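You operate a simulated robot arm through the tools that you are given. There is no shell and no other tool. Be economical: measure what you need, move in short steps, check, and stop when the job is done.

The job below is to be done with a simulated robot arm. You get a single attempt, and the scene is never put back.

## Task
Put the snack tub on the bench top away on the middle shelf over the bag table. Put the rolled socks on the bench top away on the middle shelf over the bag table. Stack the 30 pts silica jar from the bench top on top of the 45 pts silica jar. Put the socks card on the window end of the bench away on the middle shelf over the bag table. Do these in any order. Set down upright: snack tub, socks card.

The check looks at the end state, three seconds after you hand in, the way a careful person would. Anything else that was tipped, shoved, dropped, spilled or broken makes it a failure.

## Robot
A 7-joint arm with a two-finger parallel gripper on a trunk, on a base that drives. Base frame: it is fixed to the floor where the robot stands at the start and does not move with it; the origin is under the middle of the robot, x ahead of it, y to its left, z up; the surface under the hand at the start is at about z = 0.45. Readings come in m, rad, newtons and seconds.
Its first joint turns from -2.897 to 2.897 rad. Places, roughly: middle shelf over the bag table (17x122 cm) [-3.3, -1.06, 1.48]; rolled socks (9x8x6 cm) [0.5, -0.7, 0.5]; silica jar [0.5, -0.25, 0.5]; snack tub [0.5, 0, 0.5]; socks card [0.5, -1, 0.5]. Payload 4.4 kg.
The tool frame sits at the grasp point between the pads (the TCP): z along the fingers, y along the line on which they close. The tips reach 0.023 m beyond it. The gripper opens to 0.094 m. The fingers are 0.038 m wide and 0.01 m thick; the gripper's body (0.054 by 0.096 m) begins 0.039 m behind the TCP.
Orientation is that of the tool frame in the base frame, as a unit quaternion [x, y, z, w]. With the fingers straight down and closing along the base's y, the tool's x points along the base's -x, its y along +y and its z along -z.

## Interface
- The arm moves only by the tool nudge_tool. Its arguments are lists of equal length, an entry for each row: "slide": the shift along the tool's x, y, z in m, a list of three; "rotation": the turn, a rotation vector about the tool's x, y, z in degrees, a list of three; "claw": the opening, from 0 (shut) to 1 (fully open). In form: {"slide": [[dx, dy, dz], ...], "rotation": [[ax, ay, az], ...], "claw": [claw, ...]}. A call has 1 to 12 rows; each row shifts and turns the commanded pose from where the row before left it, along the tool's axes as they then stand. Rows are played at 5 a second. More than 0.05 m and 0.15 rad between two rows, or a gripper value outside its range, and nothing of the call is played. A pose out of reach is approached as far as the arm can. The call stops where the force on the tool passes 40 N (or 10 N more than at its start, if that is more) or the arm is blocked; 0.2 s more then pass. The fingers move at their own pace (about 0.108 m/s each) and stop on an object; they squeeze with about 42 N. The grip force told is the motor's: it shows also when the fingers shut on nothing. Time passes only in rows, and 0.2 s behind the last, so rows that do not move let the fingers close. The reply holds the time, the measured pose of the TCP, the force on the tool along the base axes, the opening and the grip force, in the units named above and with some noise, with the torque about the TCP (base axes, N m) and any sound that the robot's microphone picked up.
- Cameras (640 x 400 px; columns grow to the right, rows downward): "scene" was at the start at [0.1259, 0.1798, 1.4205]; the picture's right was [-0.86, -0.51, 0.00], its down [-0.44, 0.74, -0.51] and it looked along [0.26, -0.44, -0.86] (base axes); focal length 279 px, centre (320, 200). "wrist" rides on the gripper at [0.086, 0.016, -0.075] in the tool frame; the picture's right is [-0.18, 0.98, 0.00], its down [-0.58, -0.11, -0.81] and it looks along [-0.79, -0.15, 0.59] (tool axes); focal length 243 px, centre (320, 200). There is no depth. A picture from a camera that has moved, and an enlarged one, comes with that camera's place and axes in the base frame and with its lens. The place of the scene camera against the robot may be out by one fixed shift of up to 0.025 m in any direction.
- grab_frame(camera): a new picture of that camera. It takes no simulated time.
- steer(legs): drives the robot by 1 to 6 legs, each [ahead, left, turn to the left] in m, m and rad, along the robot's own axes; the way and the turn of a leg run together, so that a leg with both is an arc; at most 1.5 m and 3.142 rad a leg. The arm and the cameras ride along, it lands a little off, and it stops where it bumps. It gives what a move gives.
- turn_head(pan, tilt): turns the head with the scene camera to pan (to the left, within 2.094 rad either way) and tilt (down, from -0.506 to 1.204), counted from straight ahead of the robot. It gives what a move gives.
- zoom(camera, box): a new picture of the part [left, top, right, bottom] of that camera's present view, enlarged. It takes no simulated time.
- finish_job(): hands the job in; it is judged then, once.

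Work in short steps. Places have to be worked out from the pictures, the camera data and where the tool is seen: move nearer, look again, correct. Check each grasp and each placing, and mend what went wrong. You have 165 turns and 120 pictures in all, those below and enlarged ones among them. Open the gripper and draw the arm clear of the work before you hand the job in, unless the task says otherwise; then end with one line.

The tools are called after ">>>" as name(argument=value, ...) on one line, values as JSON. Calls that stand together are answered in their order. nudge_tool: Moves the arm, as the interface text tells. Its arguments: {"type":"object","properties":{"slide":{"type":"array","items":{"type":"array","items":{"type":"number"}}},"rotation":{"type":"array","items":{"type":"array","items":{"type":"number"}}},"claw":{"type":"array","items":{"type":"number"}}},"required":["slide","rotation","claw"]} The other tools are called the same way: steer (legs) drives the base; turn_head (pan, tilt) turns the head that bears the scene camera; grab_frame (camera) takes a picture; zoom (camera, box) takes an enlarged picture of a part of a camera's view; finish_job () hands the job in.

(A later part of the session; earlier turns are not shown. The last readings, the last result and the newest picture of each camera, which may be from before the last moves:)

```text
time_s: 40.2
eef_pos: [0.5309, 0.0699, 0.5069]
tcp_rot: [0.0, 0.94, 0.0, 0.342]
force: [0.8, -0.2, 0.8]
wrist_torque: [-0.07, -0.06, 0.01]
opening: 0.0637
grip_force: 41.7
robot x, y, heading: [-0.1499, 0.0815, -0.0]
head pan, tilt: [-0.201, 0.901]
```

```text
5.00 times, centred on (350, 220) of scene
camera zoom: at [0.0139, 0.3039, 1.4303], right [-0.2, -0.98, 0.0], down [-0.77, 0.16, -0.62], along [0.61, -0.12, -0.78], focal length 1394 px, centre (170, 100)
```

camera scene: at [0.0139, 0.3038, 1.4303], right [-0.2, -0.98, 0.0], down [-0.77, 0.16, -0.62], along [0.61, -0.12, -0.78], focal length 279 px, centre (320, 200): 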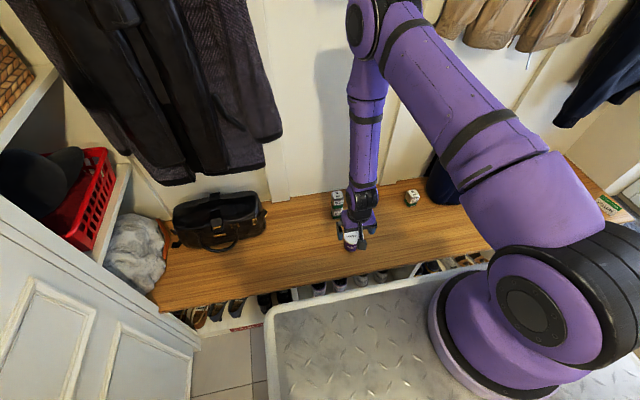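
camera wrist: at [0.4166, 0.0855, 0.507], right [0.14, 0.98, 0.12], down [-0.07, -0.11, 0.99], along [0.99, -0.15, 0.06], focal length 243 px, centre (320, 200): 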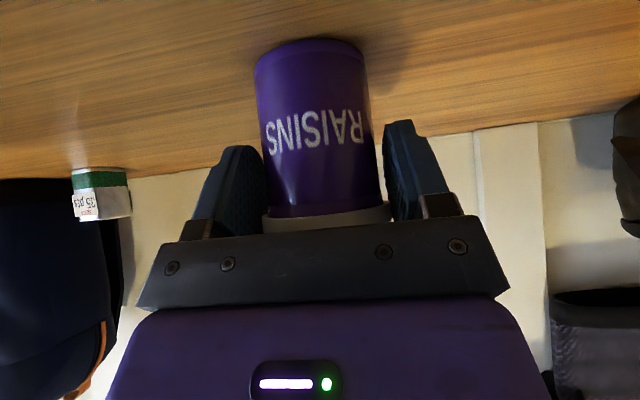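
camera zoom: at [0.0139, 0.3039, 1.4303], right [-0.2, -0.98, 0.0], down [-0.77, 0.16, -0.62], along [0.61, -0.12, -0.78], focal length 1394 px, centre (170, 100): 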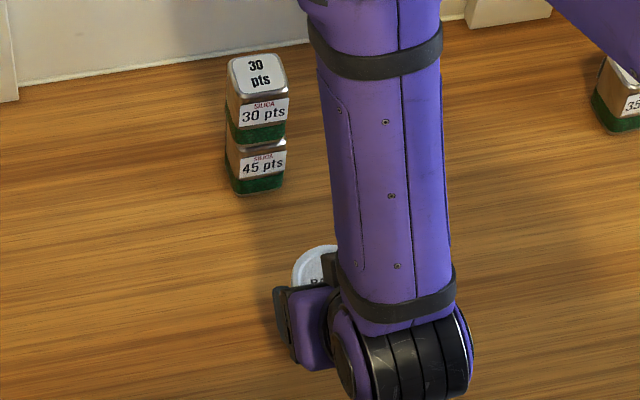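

Tub gripped on its lid. Lift straight up (base z) in tool axes.

>>> nudge_tool(slide=[[-0.0129, 0, -0.0153], [-0.0315, 0, -0.0375], [-0.0315, 0, -0.0375], [-0.0315, 0, -0.0375], [-0.0315, 0, -0.0375], [-0.0315, 0, -0.0375], [-0.0315, 0, -0.0375], [-0.0315, 0, -0.0375], [-0.0315, 0, -0.0375], [-0.0315, 0, -0.0375], [-0.0315, 0, -0.0375], [-0.0315, 0, -0.0375]], rotation=[[0, 0, 0], [0, 0, 0], [0, 0, 0], [0, 0, 0], [0, 0, 0], [0, 0, 0], [0, 0, 0], [0, 0, 0], [0, 0, 0], [0, 0, 0], [0, 0, 0], [0, 0, 0]], claw=[0, 0, 0, 0, 0, 0, 0, 0, 0, 0, 0, 0])

>>> grab_frame(camera="wrist")

>>> grab_frame(camera="scene")

```text
time_s: 42.8
eef_pos: [0.5284, 0.0713, 1.0634]
tcp_rot: [0.0, 0.94, -0.001, 0.341]
force: [1.9, -0.9, -2.6]
wrist_torque: [0.01, 0.04, -0.01]
opening: 0.0635
grip_force: 41.9
robot x, y, heading: [-0.1515, 0.0842, -0.001]
head pan, tilt: [-0.201, 0.901]
```

```text
80 pictures are left
camera wrist: at [0.4148, 0.0866, 1.0646], right [0.14, 0.98, 0.12], down [-0.07, -0.11, 0.99], along [0.99, -0.15, 0.05], focal length 243 px, centre (320, 200)
```

wrist: 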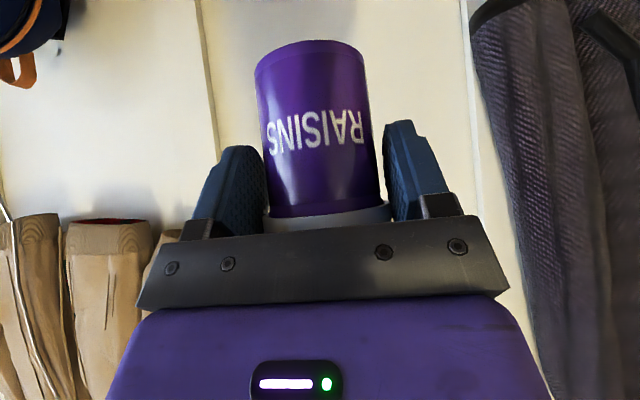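

```text
79 pictures are left
camera scene: at [0.0148, 0.3039, 1.4302], right [-0.2, -0.98, 0.0], down [-0.77, 0.16, -0.62], along [0.61, -0.12, -0.78], focal length 279 px, centre (320, 200)
```

scene: 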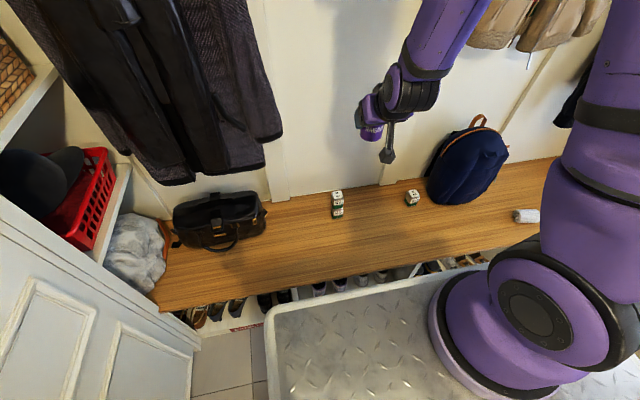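

Drive back 1.2 m, then look toward the shelf and rear.

>>> steer(legs=[[-1.2, 0, 0]])

>>> turn_head(pan=-2.09, tilt=0.3)

>>> grab_frame(camera="scene")

>>> turn_head(pan=2.09, tilt=0.4)

>>> grab_frame(camera="scene")

```text
time_s: 48.9
eef_pos: [-0.658, 0.0696, 1.063]
tcp_rot: [-0.004, 0.94, 0.001, 0.342]
force: [0.3, -0.3, -2.1]
wrist_torque: [-0.03, -0.01, 0.02]
opening: 0.0636
grip_force: 41.5
robot x, y, heading: [-1.3355, 0.078, 0.008]
head pan, tilt: [-0.201, 0.901]
```

```text
time_s: 50.7
eef_pos: [-0.6571, 0.0697, 1.0636]
tcp_rot: [-0.004, 0.94, 0.001, 0.342]
force: [0.1, 0.6, -1.6]
wrist_torque: [0.02, 0.02, 0.02]
opening: 0.0636
grip_force: 42.3
robot x, y, heading: [-1.3376, 0.0767, 0.008]
head pan, tilt: [-2.089, 0.3]
```

```text
78 pictures are left
camera scene: at [-1.2934, 0.2317, 1.4826], right [-0.87, 0.49, 0.0], down [0.14, 0.26, -0.96], along [-0.47, -0.83, -0.3], focal length 279 px, centre (320, 200)
```

scene: 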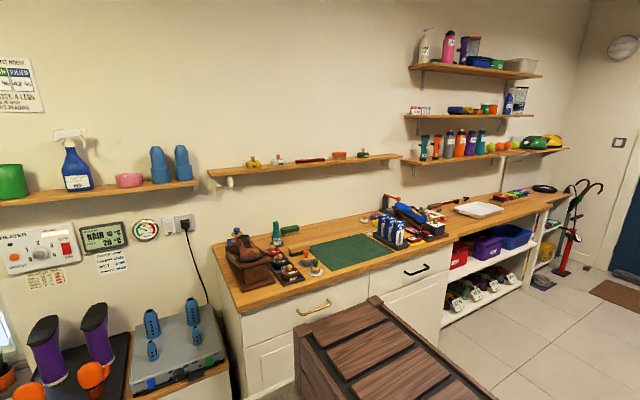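

```text
time_s: 54.1
eef_pos: [-0.6578, 0.0704, 1.0647]
tcp_rot: [-0.003, 0.94, 0.001, 0.342]
force: [-0.6, 0.2, -2.3]
wrist_torque: [0.0, 0.01, 0.01]
opening: 0.0636
grip_force: 42.0
robot x, y, heading: [-1.3384, 0.0746, 0.005]
head pan, tilt: [2.089, 0.4]
```

```text
77 pictures are left
camera scene: at [-1.2945, 0.3933, 1.4733], right [0.86, 0.5, 0.0], down [0.2, -0.34, -0.92], along [-0.46, 0.8, -0.39], focal length 279 px, centre (320, 200)
```

scene: 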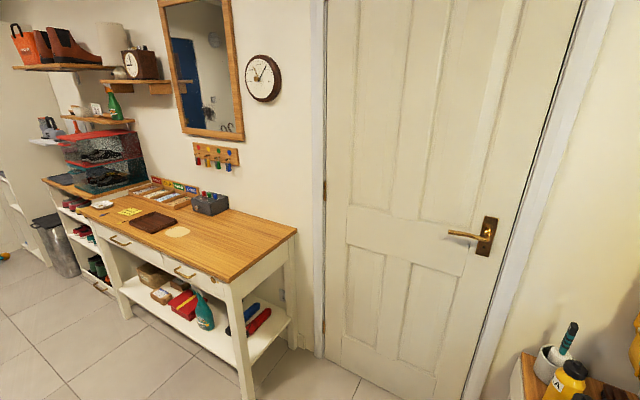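

Corridor is clear. Drive back to x≈-3.0 and look squarely at the shelf.

>>> steer(legs=[[-1.4, 0, 0], [-0.28, 0, 0]])

>>> turn_head(pan=-1.57, tilt=0.1)

>>> grab_frame(camera="scene")

```text
time_s: 62.6
eef_pos: [-2.3344, 0.0521, 1.0634]
tcp_rot: [-0.008, 0.94, 0.003, 0.342]
force: [-0.3, -0.6, -1.6]
wrist_torque: [0.0, 0.02, -0.01]
opening: 0.0635
grip_force: 41.8
robot x, y, heading: [-3.0114, 0.0503, 0.015]
head pan, tilt: [2.089, 0.4]
```

```text
time_s: 65.7
eef_pos: [-2.3346, 0.0529, 1.0643]
tcp_rot: [-0.007, 0.94, 0.002, 0.342]
force: [0.4, 0.0, -1.6]
wrist_torque: [-0.01, 0.04, -0.02]
opening: 0.0634
grip_force: 42.1
robot x, y, heading: [-3.0199, 0.0537, 0.015]
head pan, tilt: [-1.571, 0.099]
```

```text
76 pictures are left
camera scene: at [-2.925, 0.1996, 1.5013], right [-1.0, -0.02, 0.0], down [0.0, 0.1, -1.0], along [0.02, -0.99, -0.1], focal length 279 px, centre (320, 200)
```

scene: 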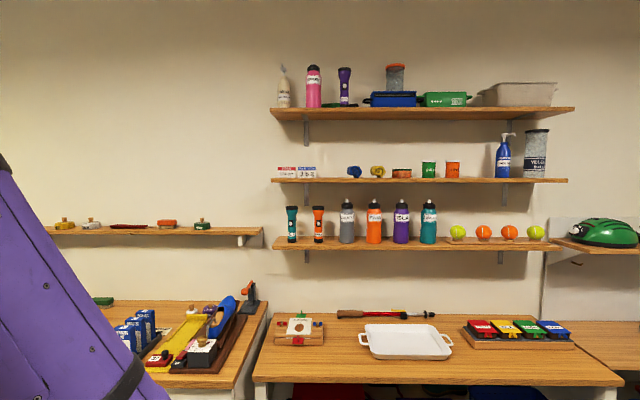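

Zoom in on the middle shelf to find free spots.

>>> zoom(camera="scene", box=[262, 110, 422, 200])

>>> zoom(camera="scene", box=[412, 110, 572, 200])

```text
4.00 times, centred on (342, 155) of scene
camera zoom: at [-2.925, 0.1996, 1.5013], right [-1.0, -0.02, 0.0], down [0.0, 0.1, -1.0], along [0.02, -0.99, -0.1], focal length 1115 px, centre (232, 380)
```

zoom: 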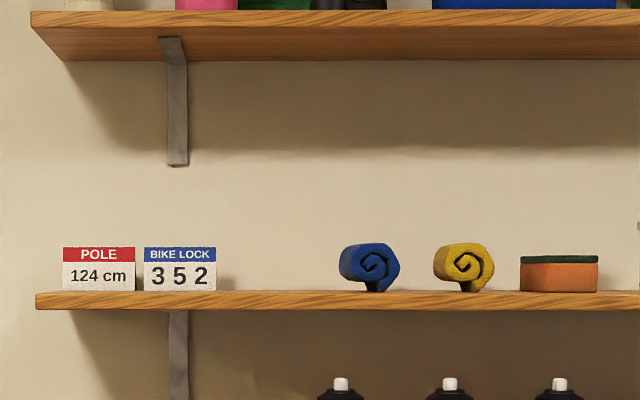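

```text
4.00 times, centred on (492, 155) of scene
camera zoom: at [-2.925, 0.1996, 1.5013], right [-1.0, -0.02, 0.0], down [0.0, 0.1, -1.0], along [0.02, -0.99, -0.1], focal length 1115 px, centre (-368, 380)
```

zoom: 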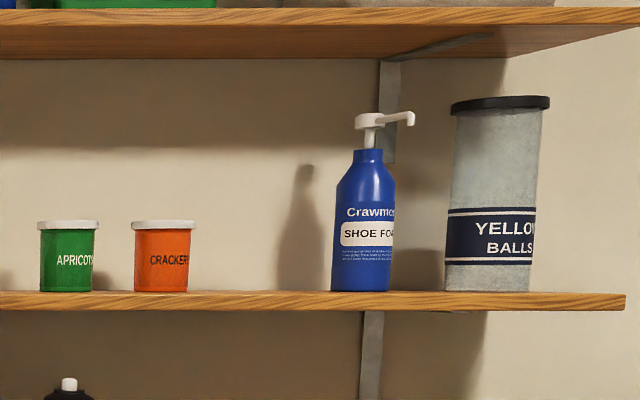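

Free gap for the tub: between CRACKER and SHOE FOAM (~0.147 m wide, x≈-3.58). Turn to face the shelf and strafe right.

>>> steer(legs=[[0, 0, -1.586], [0, -0.55, 0]])

>>> turn_head(pan=0, tilt=0.1)

>>> grab_frame(camera="scene")

```text
time_s: 72.6
eef_pos: [-3.5722, -0.631, 1.0635]
tcp_rot: [0.664, 0.665, -0.241, 0.242]
force: [-0.7, -1.7, -1.4]
wrist_torque: [0.01, 0.02, -0.01]
opening: 0.0636
grip_force: 42.1
robot x, y, heading: [-3.562, 0.0479, -1.569]
head pan, tilt: [-1.571, 0.099]
```

```text
time_s: 74.3
eef_pos: [-3.5725, -0.6306, 1.0634]
tcp_rot: [0.664, 0.665, -0.242, 0.242]
force: [0.2, -0.6, -1.6]
wrist_torque: [0.02, -0.01, -0.03]
opening: 0.0636
grip_force: 42.3
robot x, y, heading: [-3.5627, 0.0506, -1.569]
head pan, tilt: [0.0, 0.099]
```

```text
73 pictures are left
camera scene: at [-3.3352, -0.1402, 1.5013], right [-1.0, 0.0, 0.0], down [0.0, 0.1, -0.99], along [0.0, -0.99, -0.1], focal length 279 px, centre (320, 200)
```

scene: 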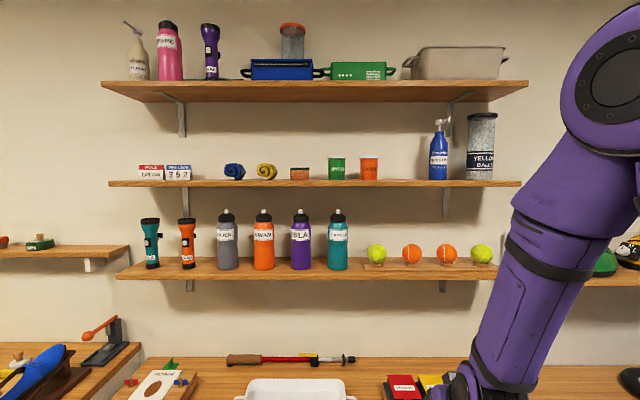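

Zoom for accurate gap edges.

>>> zoom(camera="scene", box=[310, 100, 510, 200])

>>> zoom(camera="scene", box=[110, 100, 310, 200])

```text
3.20 times, centred on (410, 150) of scene
camera zoom: at [-3.3352, -0.1402, 1.5013], right [-1.0, 0.0, 0.0], down [0.0, 0.1, -0.99], along [0.0, -0.99, -0.1], focal length 892 px, centre (32, 360)
```

zoom: 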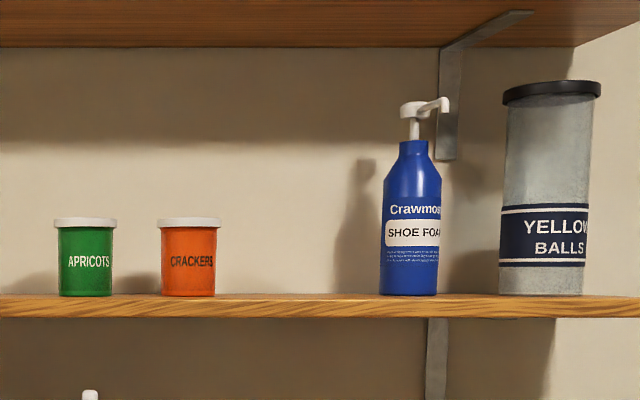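

```text
3.20 times, centred on (210, 150) of scene
camera zoom: at [-3.3352, -0.1402, 1.5013], right [-1.0, 0.0, 0.0], down [0.0, 0.1, -0.99], along [0.0, -0.99, -0.1], focal length 892 px, centre (672, 360)
```

zoom: 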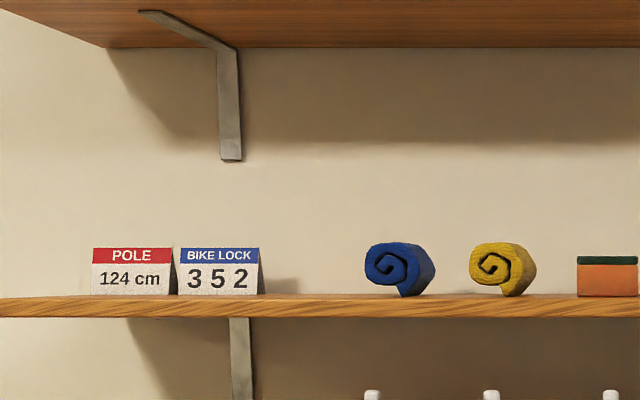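

Gap spans x≈-3.53…-3.69, so aim at -3.61. Raise the tub to z≈1.56 here, shifting x by -0.037.

>>> nudge_tool(slide=[[-0.029, -0.0034, -0.0346], [-0.029, -0.0034, -0.0346], [-0.029, -0.0034, -0.0346], [-0.029, -0.0034, -0.0346], [-0.029, -0.0034, -0.0346], [-0.029, -0.0034, -0.0346], [-0.029, -0.0034, -0.0346], [-0.029, -0.0034, -0.0346], [-0.029, -0.0034, -0.0346], [-0.029, -0.0034, -0.0346], [-0.029, -0.0034, -0.0346]], rotation=[[0, 0, 0], [0, 0, 0], [0, 0, 0], [0, 0, 0], [0, 0, 0], [0, 0, 0], [0, 0, 0], [0, 0, 0], [0, 0, 0], [0, 0, 0], [0, 0, 0]], claw=[0, 0, 0, 0, 0, 0, 0, 0, 0, 0, 0])

>>> turn_head(pan=-0.3, tilt=0.0)

>>> grab_frame(camera="scene")

>>> grab_frame(camera="wrist")

```text
time_s: 76.7
eef_pos: [-3.6104, -0.6313, 1.5527]
tcp_rot: [0.664, 0.665, -0.242, 0.242]
force: [-0.5, 0.4, -1.7]
wrist_torque: [0.02, -0.01, -0.02]
opening: 0.0636
grip_force: 42.0
out of reach, approached as far as the arm can: row 3
robot x, y, heading: [-3.5611, 0.0507, -1.57]
head pan, tilt: [0.0, 0.099]
```

```text
time_s: 77.5
eef_pos: [-3.611, -0.6322, 1.552]
tcp_rot: [0.664, 0.665, -0.242, 0.243]
force: [0.8, 0.0, -1.0]
wrist_torque: [0.03, -0.01, 0.01]
opening: 0.0634
grip_force: 41.8
robot x, y, heading: [-3.565, 0.0526, -1.564]
head pan, tilt: [-0.3, 0.0]
```

```text
70 pictures are left
camera scene: at [-3.3617, -0.1342, 1.5103], right [-0.96, 0.29, 0.0], down [0.0, 0.0, -1.0], along [-0.29, -0.96, 0.0], focal length 279 px, centre (320, 200)
```

scene: 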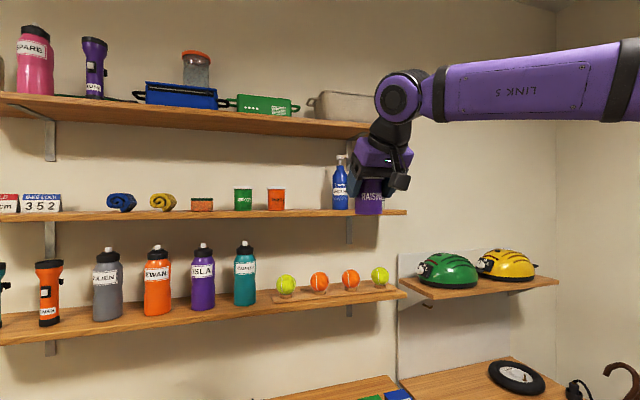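

```text
69 pictures are left
camera wrist: at [-3.5929, -0.5181, 1.5528], right [0.98, -0.14, 0.12], down [-0.11, 0.07, 0.99], along [-0.15, -0.99, 0.06], focal length 243 px, centre (320, 200)
```

wrist: 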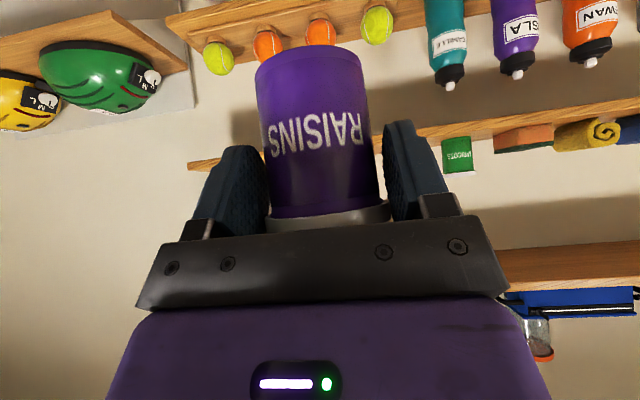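

Wrist clearance works if the tub goes near the front half of the shelf (tub y≈-1.02). Drive forward 0.25 m and check.

>>> steer(legs=[[0.25, 0, 0]])

>>> grab_frame(camera="wrist")

>>> grab_frame(camera="scene")

```text
time_s: 79.3
eef_pos: [-3.612, -0.8812, 1.5527]
tcp_rot: [0.665, 0.664, -0.242, 0.241]
force: [0.0, -0.7, -2.6]
wrist_torque: [0.02, -0.07, 0.01]
opening: 0.0633
grip_force: 42.0
robot x, y, heading: [-3.5636, -0.1986, -1.576]
head pan, tilt: [-0.3, 0.0]
```

```text
68 pictures are left
camera wrist: at [-3.5955, -0.7672, 1.553], right [0.98, -0.14, 0.12], down [-0.11, 0.07, 0.99], along [-0.15, -0.99, 0.06], focal length 243 px, centre (320, 200)
```

wrist: 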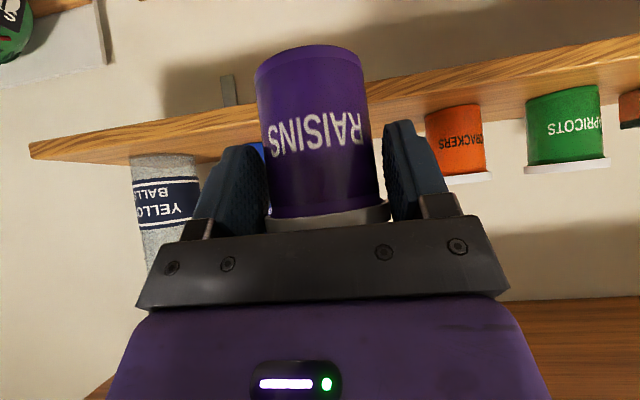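

```text
67 pictures are left
camera scene: at [-3.3626, -0.3844, 1.5103], right [-0.95, 0.3, 0.0], down [0.0, 0.0, -1.0], along [-0.3, -0.95, 0.0], focal length 279 px, centre (320, 200)
```

scene: 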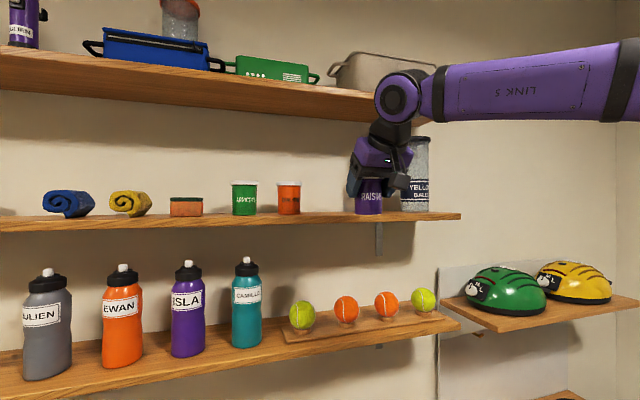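

Clear on both sides (~5 cm). Raise 12 mm and move forward 0.13 m.

>>> nudge_tool(slide=[[-0.0077, 0, -0.0092], [-0.0332, 0, 0.0279], [-0.0332, 0, 0.0279], [-0.0332, 0, 0.0279], [0, 0, 0]], rotation=[[0, 0, 0], [0, 0, 0], [0, 0, 0], [0, 0, 0], [0, 0, 0]], claw=[0, 0, 0, 0, 0])

>>> grab_frame(camera="wrist")

>>> zoom(camera="scene", box=[260, 40, 500, 240])

```text
time_s: 80.5
eef_pos: [-3.6129, -1.0112, 1.5623]
tcp_rot: [0.665, 0.664, -0.242, 0.242]
force: [-0.9, 0.2, -2.1]
wrist_torque: [-0.01, -0.03, 0.03]
opening: 0.0634
grip_force: 42.1
robot x, y, heading: [-3.5615, -0.1998, -1.571]
head pan, tilt: [-0.3, 0.0]
```

```text
66 pictures are left
camera wrist: at [-3.5957, -0.8973, 1.5631], right [0.98, -0.14, 0.12], down [-0.11, 0.07, 0.99], along [-0.15, -0.99, 0.06], focal length 243 px, centre (320, 200)
```

wrist: 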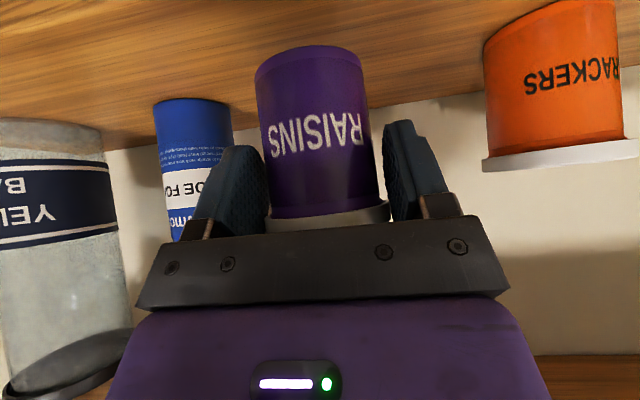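

```text
2.00 times, centred on (380, 140) of scene
camera zoom: at [-3.3626, -0.3842, 1.5103], right [-0.95, 0.3, 0.0], down [0.0, 0.0, -1.0], along [-0.3, -0.95, 0.0], focal length 558 px, centre (200, 320)
```

zoom: 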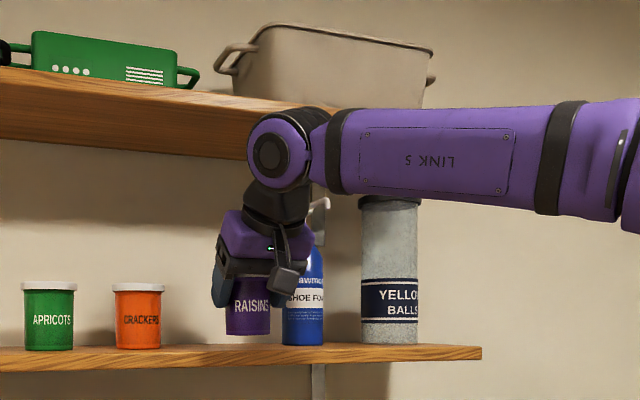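

Tub is lined up with its neighbours. Lower slowly until contact.

>>> nudge_tool(slide=[[0.0032, 0, 0.0038], [0.0032, 0, 0.0038], [0.0026, 0, 0.0031], [0, 0, 0]], rotation=[[0, 0, 0], [0, 0, 0], [0, 0, 0], [0, 0, 0]], claw=[0, 0, 0, 0])

```text
time_s: 81.5
eef_pos: [-3.613, -1.0115, 1.5493]
tcp_rot: [0.665, 0.664, -0.242, 0.241]
force: [-0.4, 0.3, -0.5]
wrist_torque: [0.0, -0.05, 0.0]
opening: 0.0637
grip_force: 42.3
robot x, y, heading: [-3.5603, -0.2006, -1.573]
head pan, tilt: [-0.3, 0.0]
```

>>> nudge_tool(slide=[[0.0019, 0, 0.0023], [0.0019, 0, 0.0023], [0.0019, 0, 0.0023], [0, 0, 0]], rotation=[[0, 0, 0], [0, 0, 0], [0, 0, 0], [0, 0, 0]], claw=[0, 0, 0, 0])

>>> zoom(camera="scene", box=[320, 160, 440, 235])

```text
time_s: 82.5
eef_pos: [-3.6144, -1.0097, 1.5424]
tcp_rot: [0.665, 0.663, -0.243, 0.242]
force: [-9.3, -0.3, 31.3]
wrist_torque: [-0.31, -0.12, 0.04]
opening: 0.0629
grip_force: 41.9
robot x, y, heading: [-3.5607, -0.2009, -1.578]
head pan, tilt: [-0.3, 0.0]
```

```text
5.33 times, centred on (380, 198) of scene
camera zoom: at [-3.3634, -0.3831, 1.5106], right [-0.95, 0.3, 0.0], down [0.0, 0.0, -1.0], along [-0.3, -0.95, 0.0], focal length 1487 px, centre (0, 213)
```

zoom: 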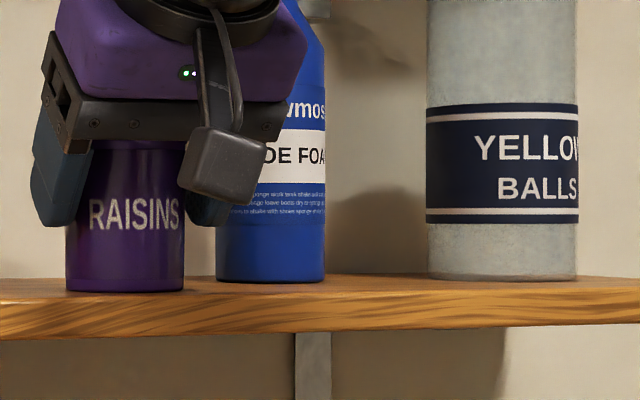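

Contact made. Ease up 3 mm and open gradually.

>>> nudge_tool(slide=[[-0.0019, 0, -0.0023], [0, 0, 0], [0, 0, 0], [0, 0, 0]], rotation=[[0, 0, 0], [0, 0, 0], [0, 0, 0], [0, 0, 0]], claw=[0, 0.78, 0.85, 0.85])

>>> grab_frame(camera="wrist")

```text
time_s: 83.5
eef_pos: [-3.6117, -1.0115, 1.5436]
tcp_rot: [0.665, 0.664, -0.242, 0.242]
force: [0.9, -0.5, -1.0]
wrist_torque: [-0.01, -0.02, 0.03]
opening: 0.08
grip_force: 0.0
robot x, y, heading: [-3.5614, -0.2031, -1.575]
head pan, tilt: [-0.3, 0.0]
```

```text
63 pictures are left
camera wrist: at [-3.5955, -0.8974, 1.5447], right [0.98, -0.14, 0.12], down [-0.11, 0.07, 0.99], along [-0.15, -0.99, 0.06], focal length 243 px, centre (320, 200)
```

wrist: 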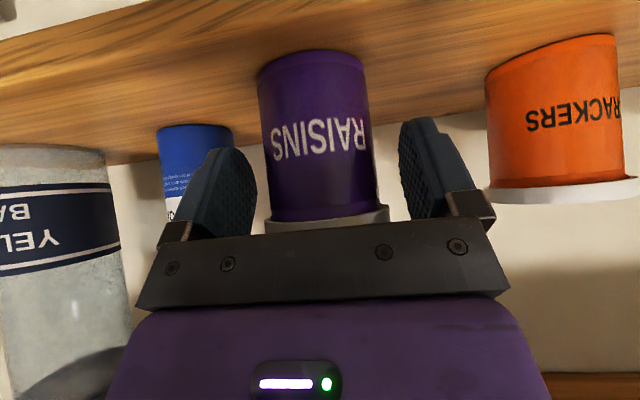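

Released, tub upright. Retract along the tool axis, then back the base off.

>>> nudge_tool(slide=[[0, 0, -0.03], [0, 0, -0.04], [0, 0, -0.04], [0.0, 0, -0.03]], rotation=[[0, 0, 0], [0, 0, 0], [0, 0, 0], [0, 0, 0]], claw=[0.85, 0.85, 0.85, 0.85])

>>> steer(legs=[[-0.28, 0, 0]])

>>> turn_head(pan=0, tilt=0.0)

>>> grab_frame(camera="scene")

```text
time_s: 84.5
eef_pos: [-3.6135, -0.9202, 1.652]
tcp_rot: [0.665, 0.663, -0.243, 0.242]
force: [-0.2, -0.8, 0.4]
wrist_torque: [0.01, 0.03, -0.02]
opening: 0.0802
grip_force: 0.1
robot x, y, heading: [-3.5595, -0.2015, -1.571]
head pan, tilt: [-0.3, 0.0]
```

```text
time_s: 86.5
eef_pos: [-3.6112, -0.6368, 1.653]
tcp_rot: [0.665, 0.664, -0.242, 0.242]
force: [-0.9, 0.2, -0.7]
wrist_torque: [-0.03, -0.01, 0.01]
opening: 0.0798
grip_force: 0.0
robot x, y, heading: [-3.5627, 0.08, -1.568]
head pan, tilt: [-0.3, 0.0]
```

```text
time_s: 87.3
eef_pos: [-3.6119, -0.6363, 1.652]
tcp_rot: [0.664, 0.665, -0.242, 0.242]
force: [-0.6, -0.3, -0.1]
wrist_torque: [-0.02, 0.01, 0.02]
opening: 0.0799
grip_force: 0.0
robot x, y, heading: [-3.561, 0.0794, -1.571]
head pan, tilt: [0.0, 0.0]
```

```text
62 pictures are left
camera scene: at [-3.3354, -0.1045, 1.5103], right [-1.0, 0.0, 0.0], down [0.0, 0.0, -1.0], along [0.0, -1.0, 0.0], focal length 279 px, centre (320, 200)
```

scene: 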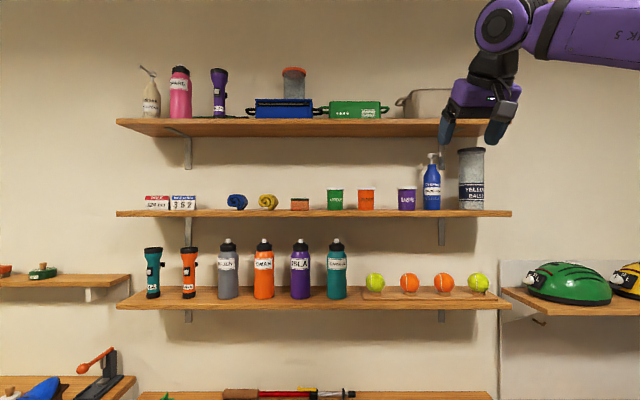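

Tub is on the shelf between crackers and foam. Return for the rolled socks: strafe, turn, and drive back toward the bench.

>>> steer(legs=[[0, 0.5, 0], [0, 0, 1.571], [1.4, 0, 0], [1.3, -0.1, 0]])

>>> turn_head(pan=-0.7, tilt=0.6)

>>> grab_frame(camera="scene")

```text
time_s: 106.8
eef_pos: [0.3571, -0.1225, 1.6525]
tcp_rot: [0.013, 0.94, -0.005, 0.342]
force: [-0.7, 0.8, 0.7]
wrist_torque: [0.0, 0.03, 0.0]
opening: 0.08
grip_force: 0.1
robot x, y, heading: [-0.3612, -0.0523, -0.032]
head pan, tilt: [0.0, 0.0]
```

```text
time_s: 107.8
eef_pos: [0.3577, -0.123, 1.6531]
tcp_rot: [0.013, 0.94, -0.004, 0.342]
force: [0.7, 0.3, 0.1]
wrist_torque: [0.01, 0.0, 0.03]
opening: 0.0797
grip_force: 0.2
robot x, y, heading: [-0.3598, -0.0522, -0.025]
head pan, tilt: [-0.7, 0.6]
```

```text
61 pictures are left
camera scene: at [-0.1972, 0.1232, 1.4552], right [-0.66, -0.75, 0.0], down [-0.42, 0.38, -0.83], along [0.62, -0.55, -0.56], focal length 279 px, centre (320, 200)
```

scene: 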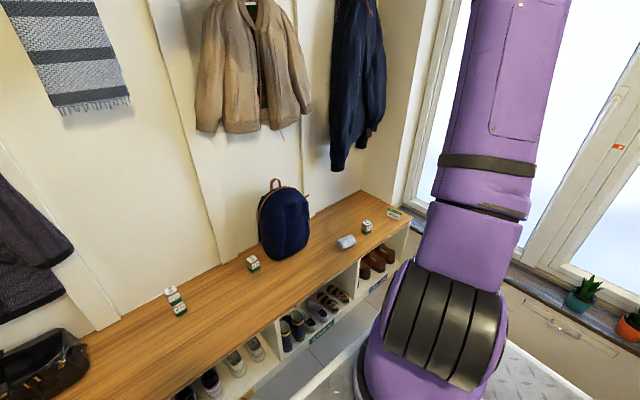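

Good unobstructed view; zoom on socks, the 75 pts jar and the card.

>>> zoom(camera="scene", box=[320, 190, 420, 260])

```text
5.71 times, centred on (370, 225) of scene
camera zoom: at [-0.1972, 0.1232, 1.4552], right [-0.66, -0.75, 0.0], down [-0.42, 0.38, -0.83], along [0.62, -0.55, -0.56], focal length 1593 px, centre (34, 57)
```

zoom: 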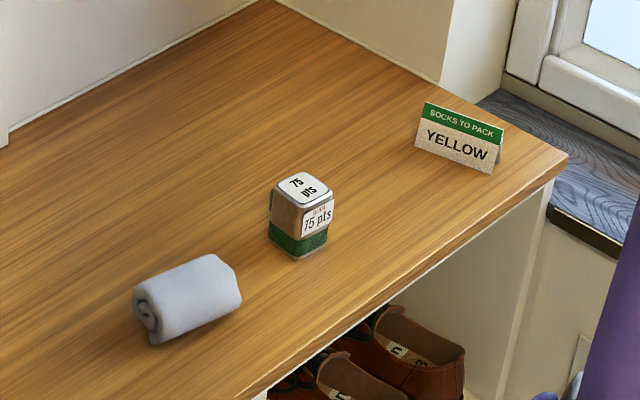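

Socks axis heading ≈ -105°, centre ≈ (0.50,-0.68); the card is a tent card ~8 cm wide at ≈(0.50,-1.06) facing +y. I'll position the robot angled toward the window end.

>>> steer(legs=[[0.21, -0.06, 0], [0, 0, -0.87]])

>>> nudge_tool(slide=[[0, 0, 0], [0, 0, 0], [0, 0, 0], [0, 0, 0], [0, 0, 0], [0, 0, 0], [0, 0, 0]], rotation=[[4.87, 0, 5.8], [4.87, 0, 5.8], [4.87, 0, 5.8], [4.87, 0, 5.8], [4.87, 0, 5.8], [4.87, 0, 5.8], [4.87, 0, 5.8]], claw=[1, 1, 1, 1, 1, 1, 1])

```text
time_s: 111.7
eef_pos: [0.2625, -0.7076, 1.6517]
tcp_rot: [0.405, 0.848, -0.147, 0.309]
force: [0.0, 0.4, 1.5]
wrist_torque: [0.0, 0.02, 0.0]
opening: 0.0799
grip_force: 0.1
robot x, y, heading: [-0.1502, -0.1174, -0.892]
head pan, tilt: [-0.7, 0.6]
```

```text
time_s: 113.3
eef_pos: [0.2619, -0.7083, 1.6509]
tcp_rot: [0.742, 0.577, -0.27, 0.21]
force: [-1.0, 0.6, 1.2]
wrist_torque: [-0.01, -0.02, 0.02]
opening: 0.0942
grip_force: 0.0
robot x, y, heading: [-0.1537, -0.1145, -0.892]
head pan, tilt: [-0.7, 0.6]
```

Tool heading is -104°. Descend in two steps to an observation pose at about (0.45,-0.60,0.75).

>>> nudge_tool(slide=[[0.0347, 0.0078, 0.0296], [0.0347, 0.0078, 0.0296], [0.0347, 0.0078, 0.0296], [0.0347, 0.0078, 0.0296], [0.0347, 0.0078, 0.0296], [0.0347, 0.0078, 0.0296], [0.0347, 0.0078, 0.0296], [0.0347, 0.0078, 0.0296], [0.0347, 0.0078, 0.0296], [0.0347, 0.0078, 0.0296]], rotation=[[0, 0, 0], [0, 0, 0], [0, 0, 0], [0, 0, 0], [0, 0, 0], [0, 0, 0], [0, 0, 0], [0, 0, 0], [0, 0, 0], [0, 0, 0]], claw=[1, 1, 1, 1, 1, 1, 1, 1, 1, 1])

>>> nudge_tool(slide=[[0.0347, 0.0078, 0.0296], [0.0347, 0.0078, 0.0296], [0.0347, 0.0078, 0.0296], [0.0347, 0.0078, 0.0296], [0.0347, 0.0078, 0.0296], [0.0347, 0.0078, 0.0296], [0.0347, 0.0078, 0.0296], [0.0347, 0.0078, 0.0296], [0.0347, 0.0078, 0.0296], [0.0347, 0.0078, 0.0296]], rotation=[[0, 0, 0], [0, 0, 0], [0, 0, 0], [0, 0, 0], [0, 0, 0], [0, 0, 0], [0, 0, 0], [0, 0, 0], [0, 0, 0], [0, 0, 0]], claw=[1, 1, 1, 1, 1, 1, 1, 1, 1, 1])

>>> turn_head(pan=0.0, tilt=0.7)

>>> grab_frame(camera="wrist")

>>> grab_frame(camera="scene")

```text
time_s: 115.5
eef_pos: [0.3561, -0.6526, 1.2032]
tcp_rot: [0.741, 0.577, -0.271, 0.211]
force: [-0.7, 0.3, 0.5]
wrist_torque: [0.02, -0.06, 0.0]
opening: 0.0943
grip_force: 0.1
robot x, y, heading: [-0.1551, -0.1183, -0.896]
head pan, tilt: [-0.7, 0.6]
```

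```text
time_s: 117.7
eef_pos: [0.3863, -0.6514, 0.8029]
tcp_rot: [0.74, 0.579, -0.269, 0.211]
force: [0.6, 0.1, 0.5]
wrist_torque: [0.0, -0.02, -0.01]
opening: 0.0938
grip_force: 0.0
out of reach, approached as far as the arm can: row 7, 8, 9, 10
robot x, y, heading: [-0.1528, -0.1143, -0.891]
head pan, tilt: [-0.7, 0.6]
```

```text
time_s: 118.8
eef_pos: [0.3871, -0.652, 0.8045]
tcp_rot: [0.741, 0.578, -0.27, 0.21]
force: [-0.2, -0.1, -0.7]
wrist_torque: [-0.01, 0.02, -0.01]
opening: 0.094
grip_force: 0.1
robot x, y, heading: [-0.1528, -0.1187, -0.893]
head pan, tilt: [0.0, 0.7]
```

```text
59 pictures are left
camera wrist: at [0.4301, -0.5453, 0.8051], right [0.92, -0.38, 0.12], down [-0.09, 0.1, 0.99], along [-0.39, -0.92, 0.06], focal length 243 px, centre (320, 200)
```

wrist: 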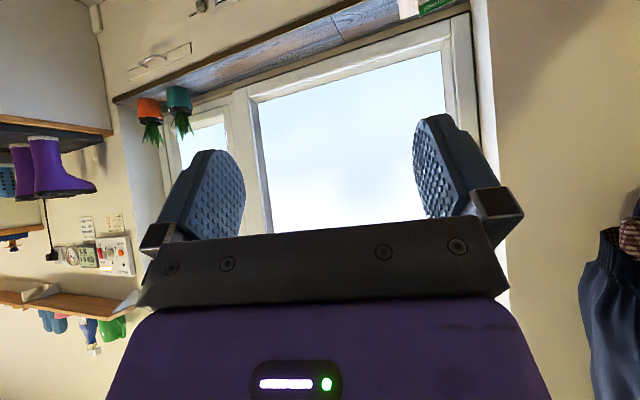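

```text
58 pictures are left
camera scene: at [0.1382, -0.1113, 1.4465], right [-0.78, -0.63, 0.0], down [-0.4, 0.5, -0.76], along [0.48, -0.6, -0.64], focal length 279 px, centre (320, 200)
```

scene: 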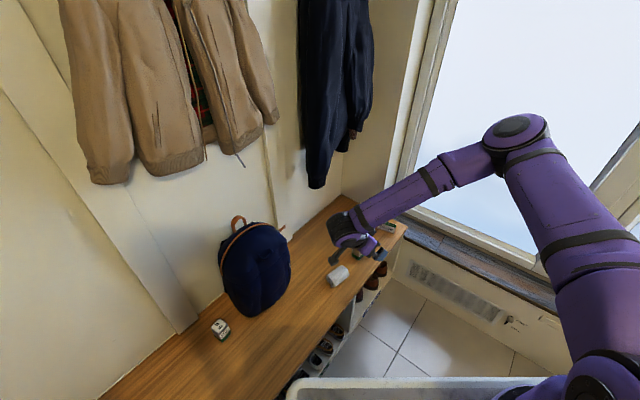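

This strongly yawed tilt is at the arm's limit. Instead I'll pick the socks with the tool vertical, turn them on the bench to point along +x, and regrasp tilted. First untilt here.

>>> nudge_tool(slide=[[0, 0, 0], [0, 0, 0], [0, 0, 0], [0, 0, 0], [0, 0, 0], [0, 0, 0]], rotation=[[0, 8, 0], [0, 8, 0], [0, 8, 0], [0, 8, 0], [0, 8, 0], [0, 0, 0]], claw=[1, 1, 1, 1, 1, 1])

>>> grab_frame(camera="wrist")

```text
time_s: 120.2
eef_pos: [0.3866, -0.652, 0.8027]
tcp_rot: [0.789, 0.614, 0.0, -0.001]
force: [0.4, 0.1, -0.7]
wrist_torque: [0.02, 0.0, 0.04]
opening: 0.0939
grip_force: 0.0
robot x, y, heading: [-0.156, -0.1203, -0.895]
head pan, tilt: [0.0, 0.7]
```

```text
57 pictures are left
camera wrist: at [0.4231, -0.573, 0.8764], right [0.91, -0.42, 0.0], down [-0.25, -0.54, 0.81], along [-0.34, -0.73, -0.59], focal length 243 px, centre (320, 200)
```

wrist: 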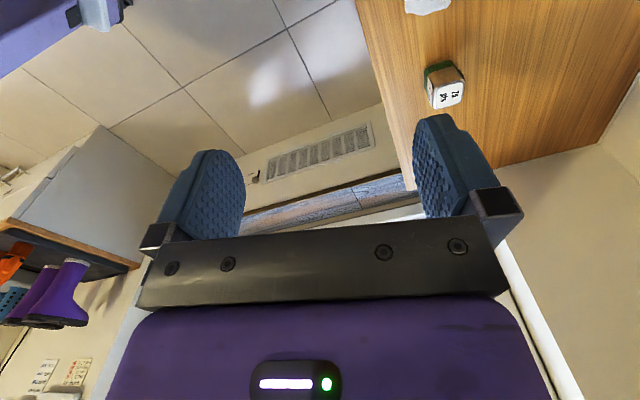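

Move over toward the socks, staying a bit back so the camera sees them.

>>> nudge_tool(slide=[[0.02, 0.04, 0], [0.02, 0.04, 0], [0.03, 0.039, 0], [0, 0, 0.04], [0, 0, 0.04], [0, 0, 0]], rotation=[[0, 0, 0], [0, 0, 0], [0, 0, 0], [0, 0, 0], [0, 0, 0], [0, 0, 0]], claw=[1, 1, 1, 1, 1, 1])

>>> grab_frame(camera="wrist")

```text
time_s: 121.6
eef_pos: [0.4624, -0.6353, 0.7534]
tcp_rot: [0.788, 0.615, 0.0, 0.0]
force: [-0.2, 0.0, -0.1]
wrist_torque: [0.04, -0.02, -0.02]
opening: 0.094
grip_force: 0.0
out of reach, approached as far as the arm can: row 3, 4, 5
robot x, y, heading: [-0.1523, -0.1196, -0.892]
head pan, tilt: [0.0, 0.7]
```

```text
56 pictures are left
camera wrist: at [0.4989, -0.5564, 0.8277], right [0.91, -0.42, 0.0], down [-0.25, -0.54, 0.81], along [-0.34, -0.73, -0.59], focal length 243 px, centre (320, 200)
```

wrist: 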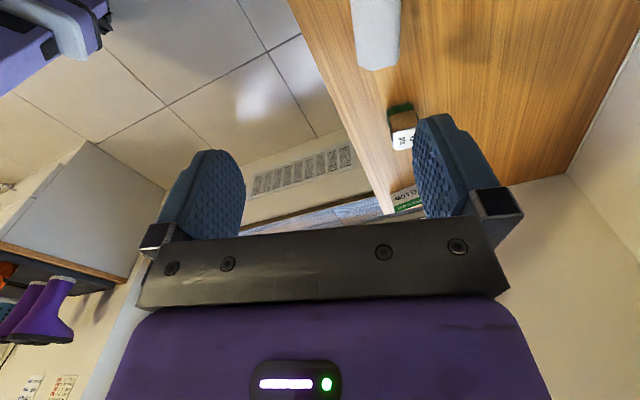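

The arm runs into a wrist limit from this stance. I re-park the robot with heading ≈-75°, which reduces the relative yaw.

>>> steer(legs=[[0, 0, -0.417], [-0.167, 0.15, 0]])

>>> grab_frame(camera="scene")

```text
time_s: 124.5
eef_pos: [0.3055, -0.6359, 0.7536]
tcp_rot: [0.897, 0.441, 0.0, 0.0]
force: [-0.4, -0.4, 0.3]
wrist_torque: [-0.03, 0.02, -0.01]
opening: 0.0941
grip_force: 0.1
robot x, y, heading: [-0.0502, 0.0876, -1.301]
head pan, tilt: [0.0, 0.7]
```

```text
55 pictures are left
camera scene: at [0.217, -0.0282, 1.4465], right [-0.96, -0.27, 0.0], down [-0.17, 0.62, -0.76], along [0.2, -0.74, -0.64], focal length 279 px, centre (320, 200)
```

scene: 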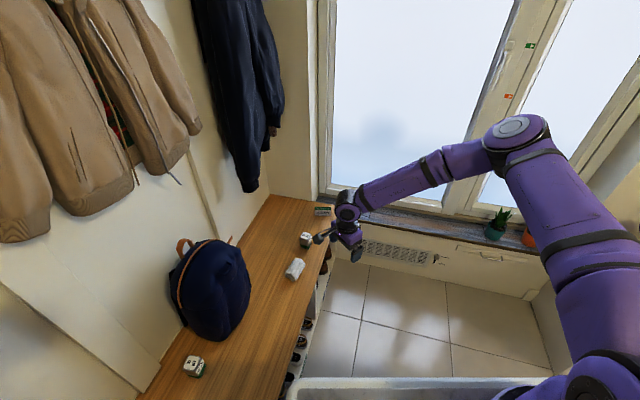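

Undo the extra yaw and move to the view pose above/behind the socks.

>>> nudge_tool(slide=[[0, 0, 0], [0, 0, 0], [0, 0, 0], [0.0137, 0.041, 0], [0.0137, 0.041, 0], [0.0137, 0.041, 0], [0.0137, 0.041, 0], [0.0137, 0.041, 0], [0, 0, 0]], rotation=[[0, 0, -8.2], [0, 0, -8.2], [0, 0, -8.2], [0, 0, 0], [0, 0, 0], [0, 0, 0], [0, 0, 0], [0, 0, 0], [0, 0, 0]], claw=[1, 1, 1, 1, 1, 1, 1, 1, 1])

>>> grab_frame(camera="wrist")

```text
time_s: 126.5
eef_pos: [0.3559, -0.6139, 0.8386]
tcp_rot: [0.783, 0.623, 0.001, 0.0]
force: [-0.3, -0.4, 0.1]
wrist_torque: [-0.01, 0.02, 0.02]
opening: 0.0942
grip_force: 0.1
out of reach, approached as far as the arm can: row 4, 5, 6, 7, 8
robot x, y, heading: [-0.0486, 0.0832, -1.301]
head pan, tilt: [0.0, 0.7]
```

```text
54 pictures are left
camera wrist: at [0.3915, -0.5333, 0.9128], right [0.92, -0.4, 0.0], down [-0.24, -0.54, 0.81], along [-0.32, -0.74, -0.59], focal length 243 px, centre (320, 200)
```

wrist: 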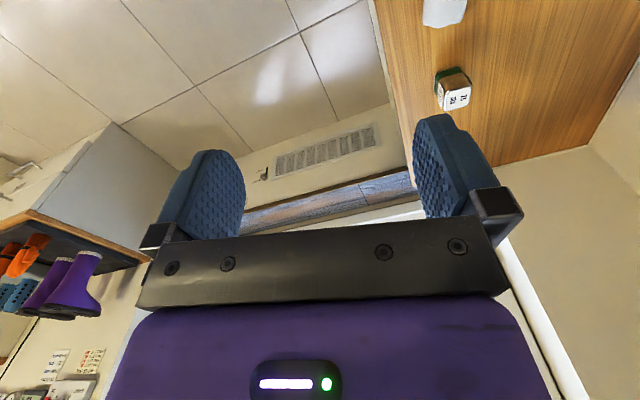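

The elbow configuration is unfavourable on this side. I'll return to heading 0 in front of the socks and use the opposite yaw (camera to the window side). First retreat and turn.

>>> steer(legs=[[0, -0.6, 0], [0, 0, 1.301], [0.25, -0.2, 0]])

```text
time_s: 134.9
eef_pos: [0.4017, -0.0511, 0.8385]
tcp_rot: [0.236, 0.972, 0.002, 0.001]
force: [-0.2, 0.3, -0.3]
wrist_torque: [0.04, 0.02, -0.01]
opening: 0.094
grip_force: 0.1
robot x, y, heading: [-0.3749, -0.2721, 0.022]
head pan, tilt: [0.0, 0.7]
```

Straighten the yaw and bring the arm back to a natural pose.

>>> nudge_tool(slide=[[0, 0, 0], [0, 0, 0], [0, 0, 0], [0, 0, 0]], rotation=[[0, 0, -7], [0, 0, -7], [0, 0, -7], [0, 0, -7]], claw=[1, 1, 1, 1])

>>> nudge_tool(slide=[[0.02, -0.038, 0.0127], [0.02, -0.038, 0.0127], [0.02, -0.038, 0.0127], [0.02, -0.038, 0.0127], [0.02, -0.038, 0.0127], [0.02, -0.038, 0.0127], [0.02, -0.038, 0.0127], [0.02, -0.038, 0.0127], [0.02, -0.038, 0.0127], [0.02, -0.038, 0.0127], [0.02, -0.038, 0.0127]], rotation=[[0, 0, 0], [0, 0, 0], [0, 0, 0], [0, 0, 0], [0, 0, 0], [0, 0, 0], [0, 0, 0], [0, 0, 0], [0, 0, 0], [0, 0, 0], [0, 0, 0]], claw=[1, 1, 1, 1, 1, 1, 1, 1, 1, 1, 1])

>>> grab_frame(camera="scene")

```text
time_s: 135.9
eef_pos: [0.4011, -0.0523, 0.8389]
tcp_rot: [-0.008, 1.0, 0.002, 0.0]
force: [-0.5, -0.5, 0.2]
wrist_torque: [0.01, -0.01, -0.02]
opening: 0.094
grip_force: 0.2
robot x, y, heading: [-0.3763, -0.271, 0.021]
head pan, tilt: [0.0, 0.7]
```

```text
time_s: 138.3
eef_pos: [0.1879, -0.4706, 0.6974]
tcp_rot: [-0.007, 1.0, 0.002, 0.001]
force: [-0.1, -0.5, 1.0]
wrist_torque: [-0.05, 0.0, 0.02]
opening: 0.0942
grip_force: 0.1
robot x, y, heading: [-0.3749, -0.2733, 0.016]
head pan, tilt: [0.0, 0.7]
```

```text
53 pictures are left
camera scene: at [-0.2043, -0.0306, 1.4464], right [0.02, -1.0, 0.0], down [-0.64, -0.01, -0.76], along [0.76, 0.02, -0.64], focal length 279 px, centre (320, 200)
```

scene: 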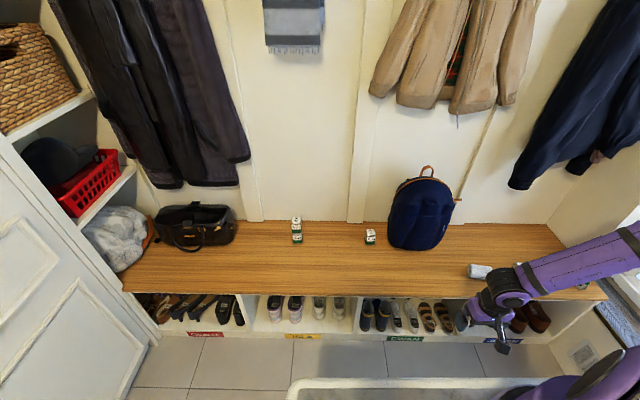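

Test whether the opposite yaw (+76°) is reachable here.

>>> nudge_tool(slide=[[0, 0, 0], [0, 0, 0], [0, 0, 0], [0, 0, 0], [0, 0, 0], [0, 0, 0], [0, 0, 0], [0, 0, 0], [0, 0, 0]], rotation=[[0, 0, -8.4], [0, 0, -8.4], [0, 0, -8.4], [0, 0, -8.4], [0, 0, -8.4], [0, 0, -8.4], [0, 0, -8.4], [0, 0, -8.4], [0, 0, -8.4]], claw=[1, 1, 1, 1, 1, 1, 1, 1, 1])

>>> grab_frame(camera="wrist")

>>> grab_frame(camera="scene")

```text
time_s: 140.3
eef_pos: [0.185, -0.4672, 0.6985]
tcp_rot: [-0.616, 0.788, -0.001, 0.003]
force: [-0.5, -0.1, -0.4]
wrist_torque: [-0.01, 0.01, 0.0]
opening: 0.0938
grip_force: 0.0
out of reach, approached as far as the arm can: row 9
robot x, y, heading: [-0.374, -0.2716, 0.014]
head pan, tilt: [0.0, 0.7]
```

```text
52 pictures are left
camera wrist: at [0.1493, -0.5475, 0.7716], right [-0.91, 0.41, 0.0], down [0.24, 0.54, 0.81], along [0.34, 0.73, -0.59], focal length 243 px, centre (320, 200)
```

wrist: 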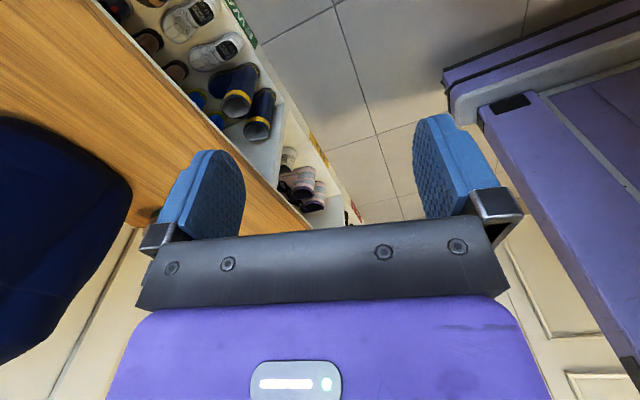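

```text
51 pictures are left
camera scene: at [-0.2044, -0.0315, 1.4465], right [0.02, -1.0, 0.0], down [-0.64, -0.01, -0.76], along [0.76, 0.01, -0.64], focal length 279 px, centre (320, 200)
```

scene: 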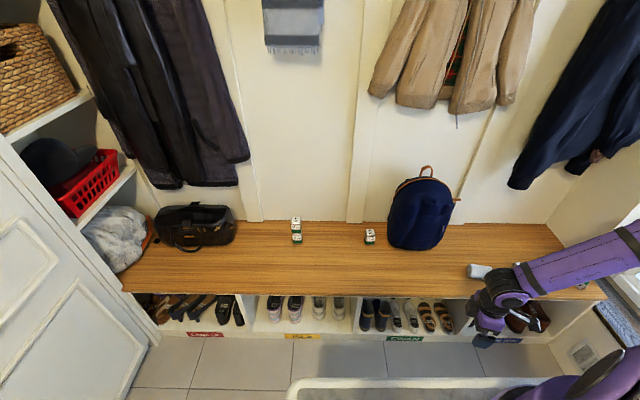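

Reachable at 76°. Before shifting toward the socks I check where the elbow is relative to the window.

>>> turn_head(pan=-1.0, tilt=0.7)

>>> grab_frame(camera="scene")

```text
time_s: 141.6
eef_pos: [0.186, -0.4681, 0.6973]
tcp_rot: [-0.616, 0.787, -0.002, 0.002]
force: [-0.7, 0.4, -0.9]
wrist_torque: [0.02, 0.02, 0.03]
opening: 0.094
grip_force: 0.1
robot x, y, heading: [-0.378, -0.273, 0.02]
head pan, tilt: [-1.0, 0.7]
```

```text
50 pictures are left
camera scene: at [-0.242, -0.1035, 1.4465], right [-0.83, -0.56, 0.0], down [-0.36, 0.53, -0.76], along [0.43, -0.64, -0.64], focal length 279 px, centre (320, 200)
```

scene: 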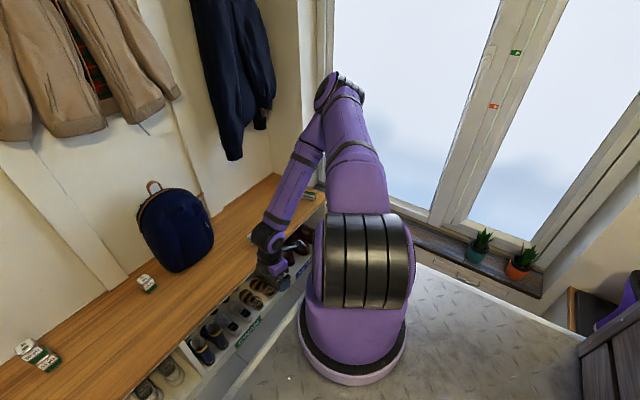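

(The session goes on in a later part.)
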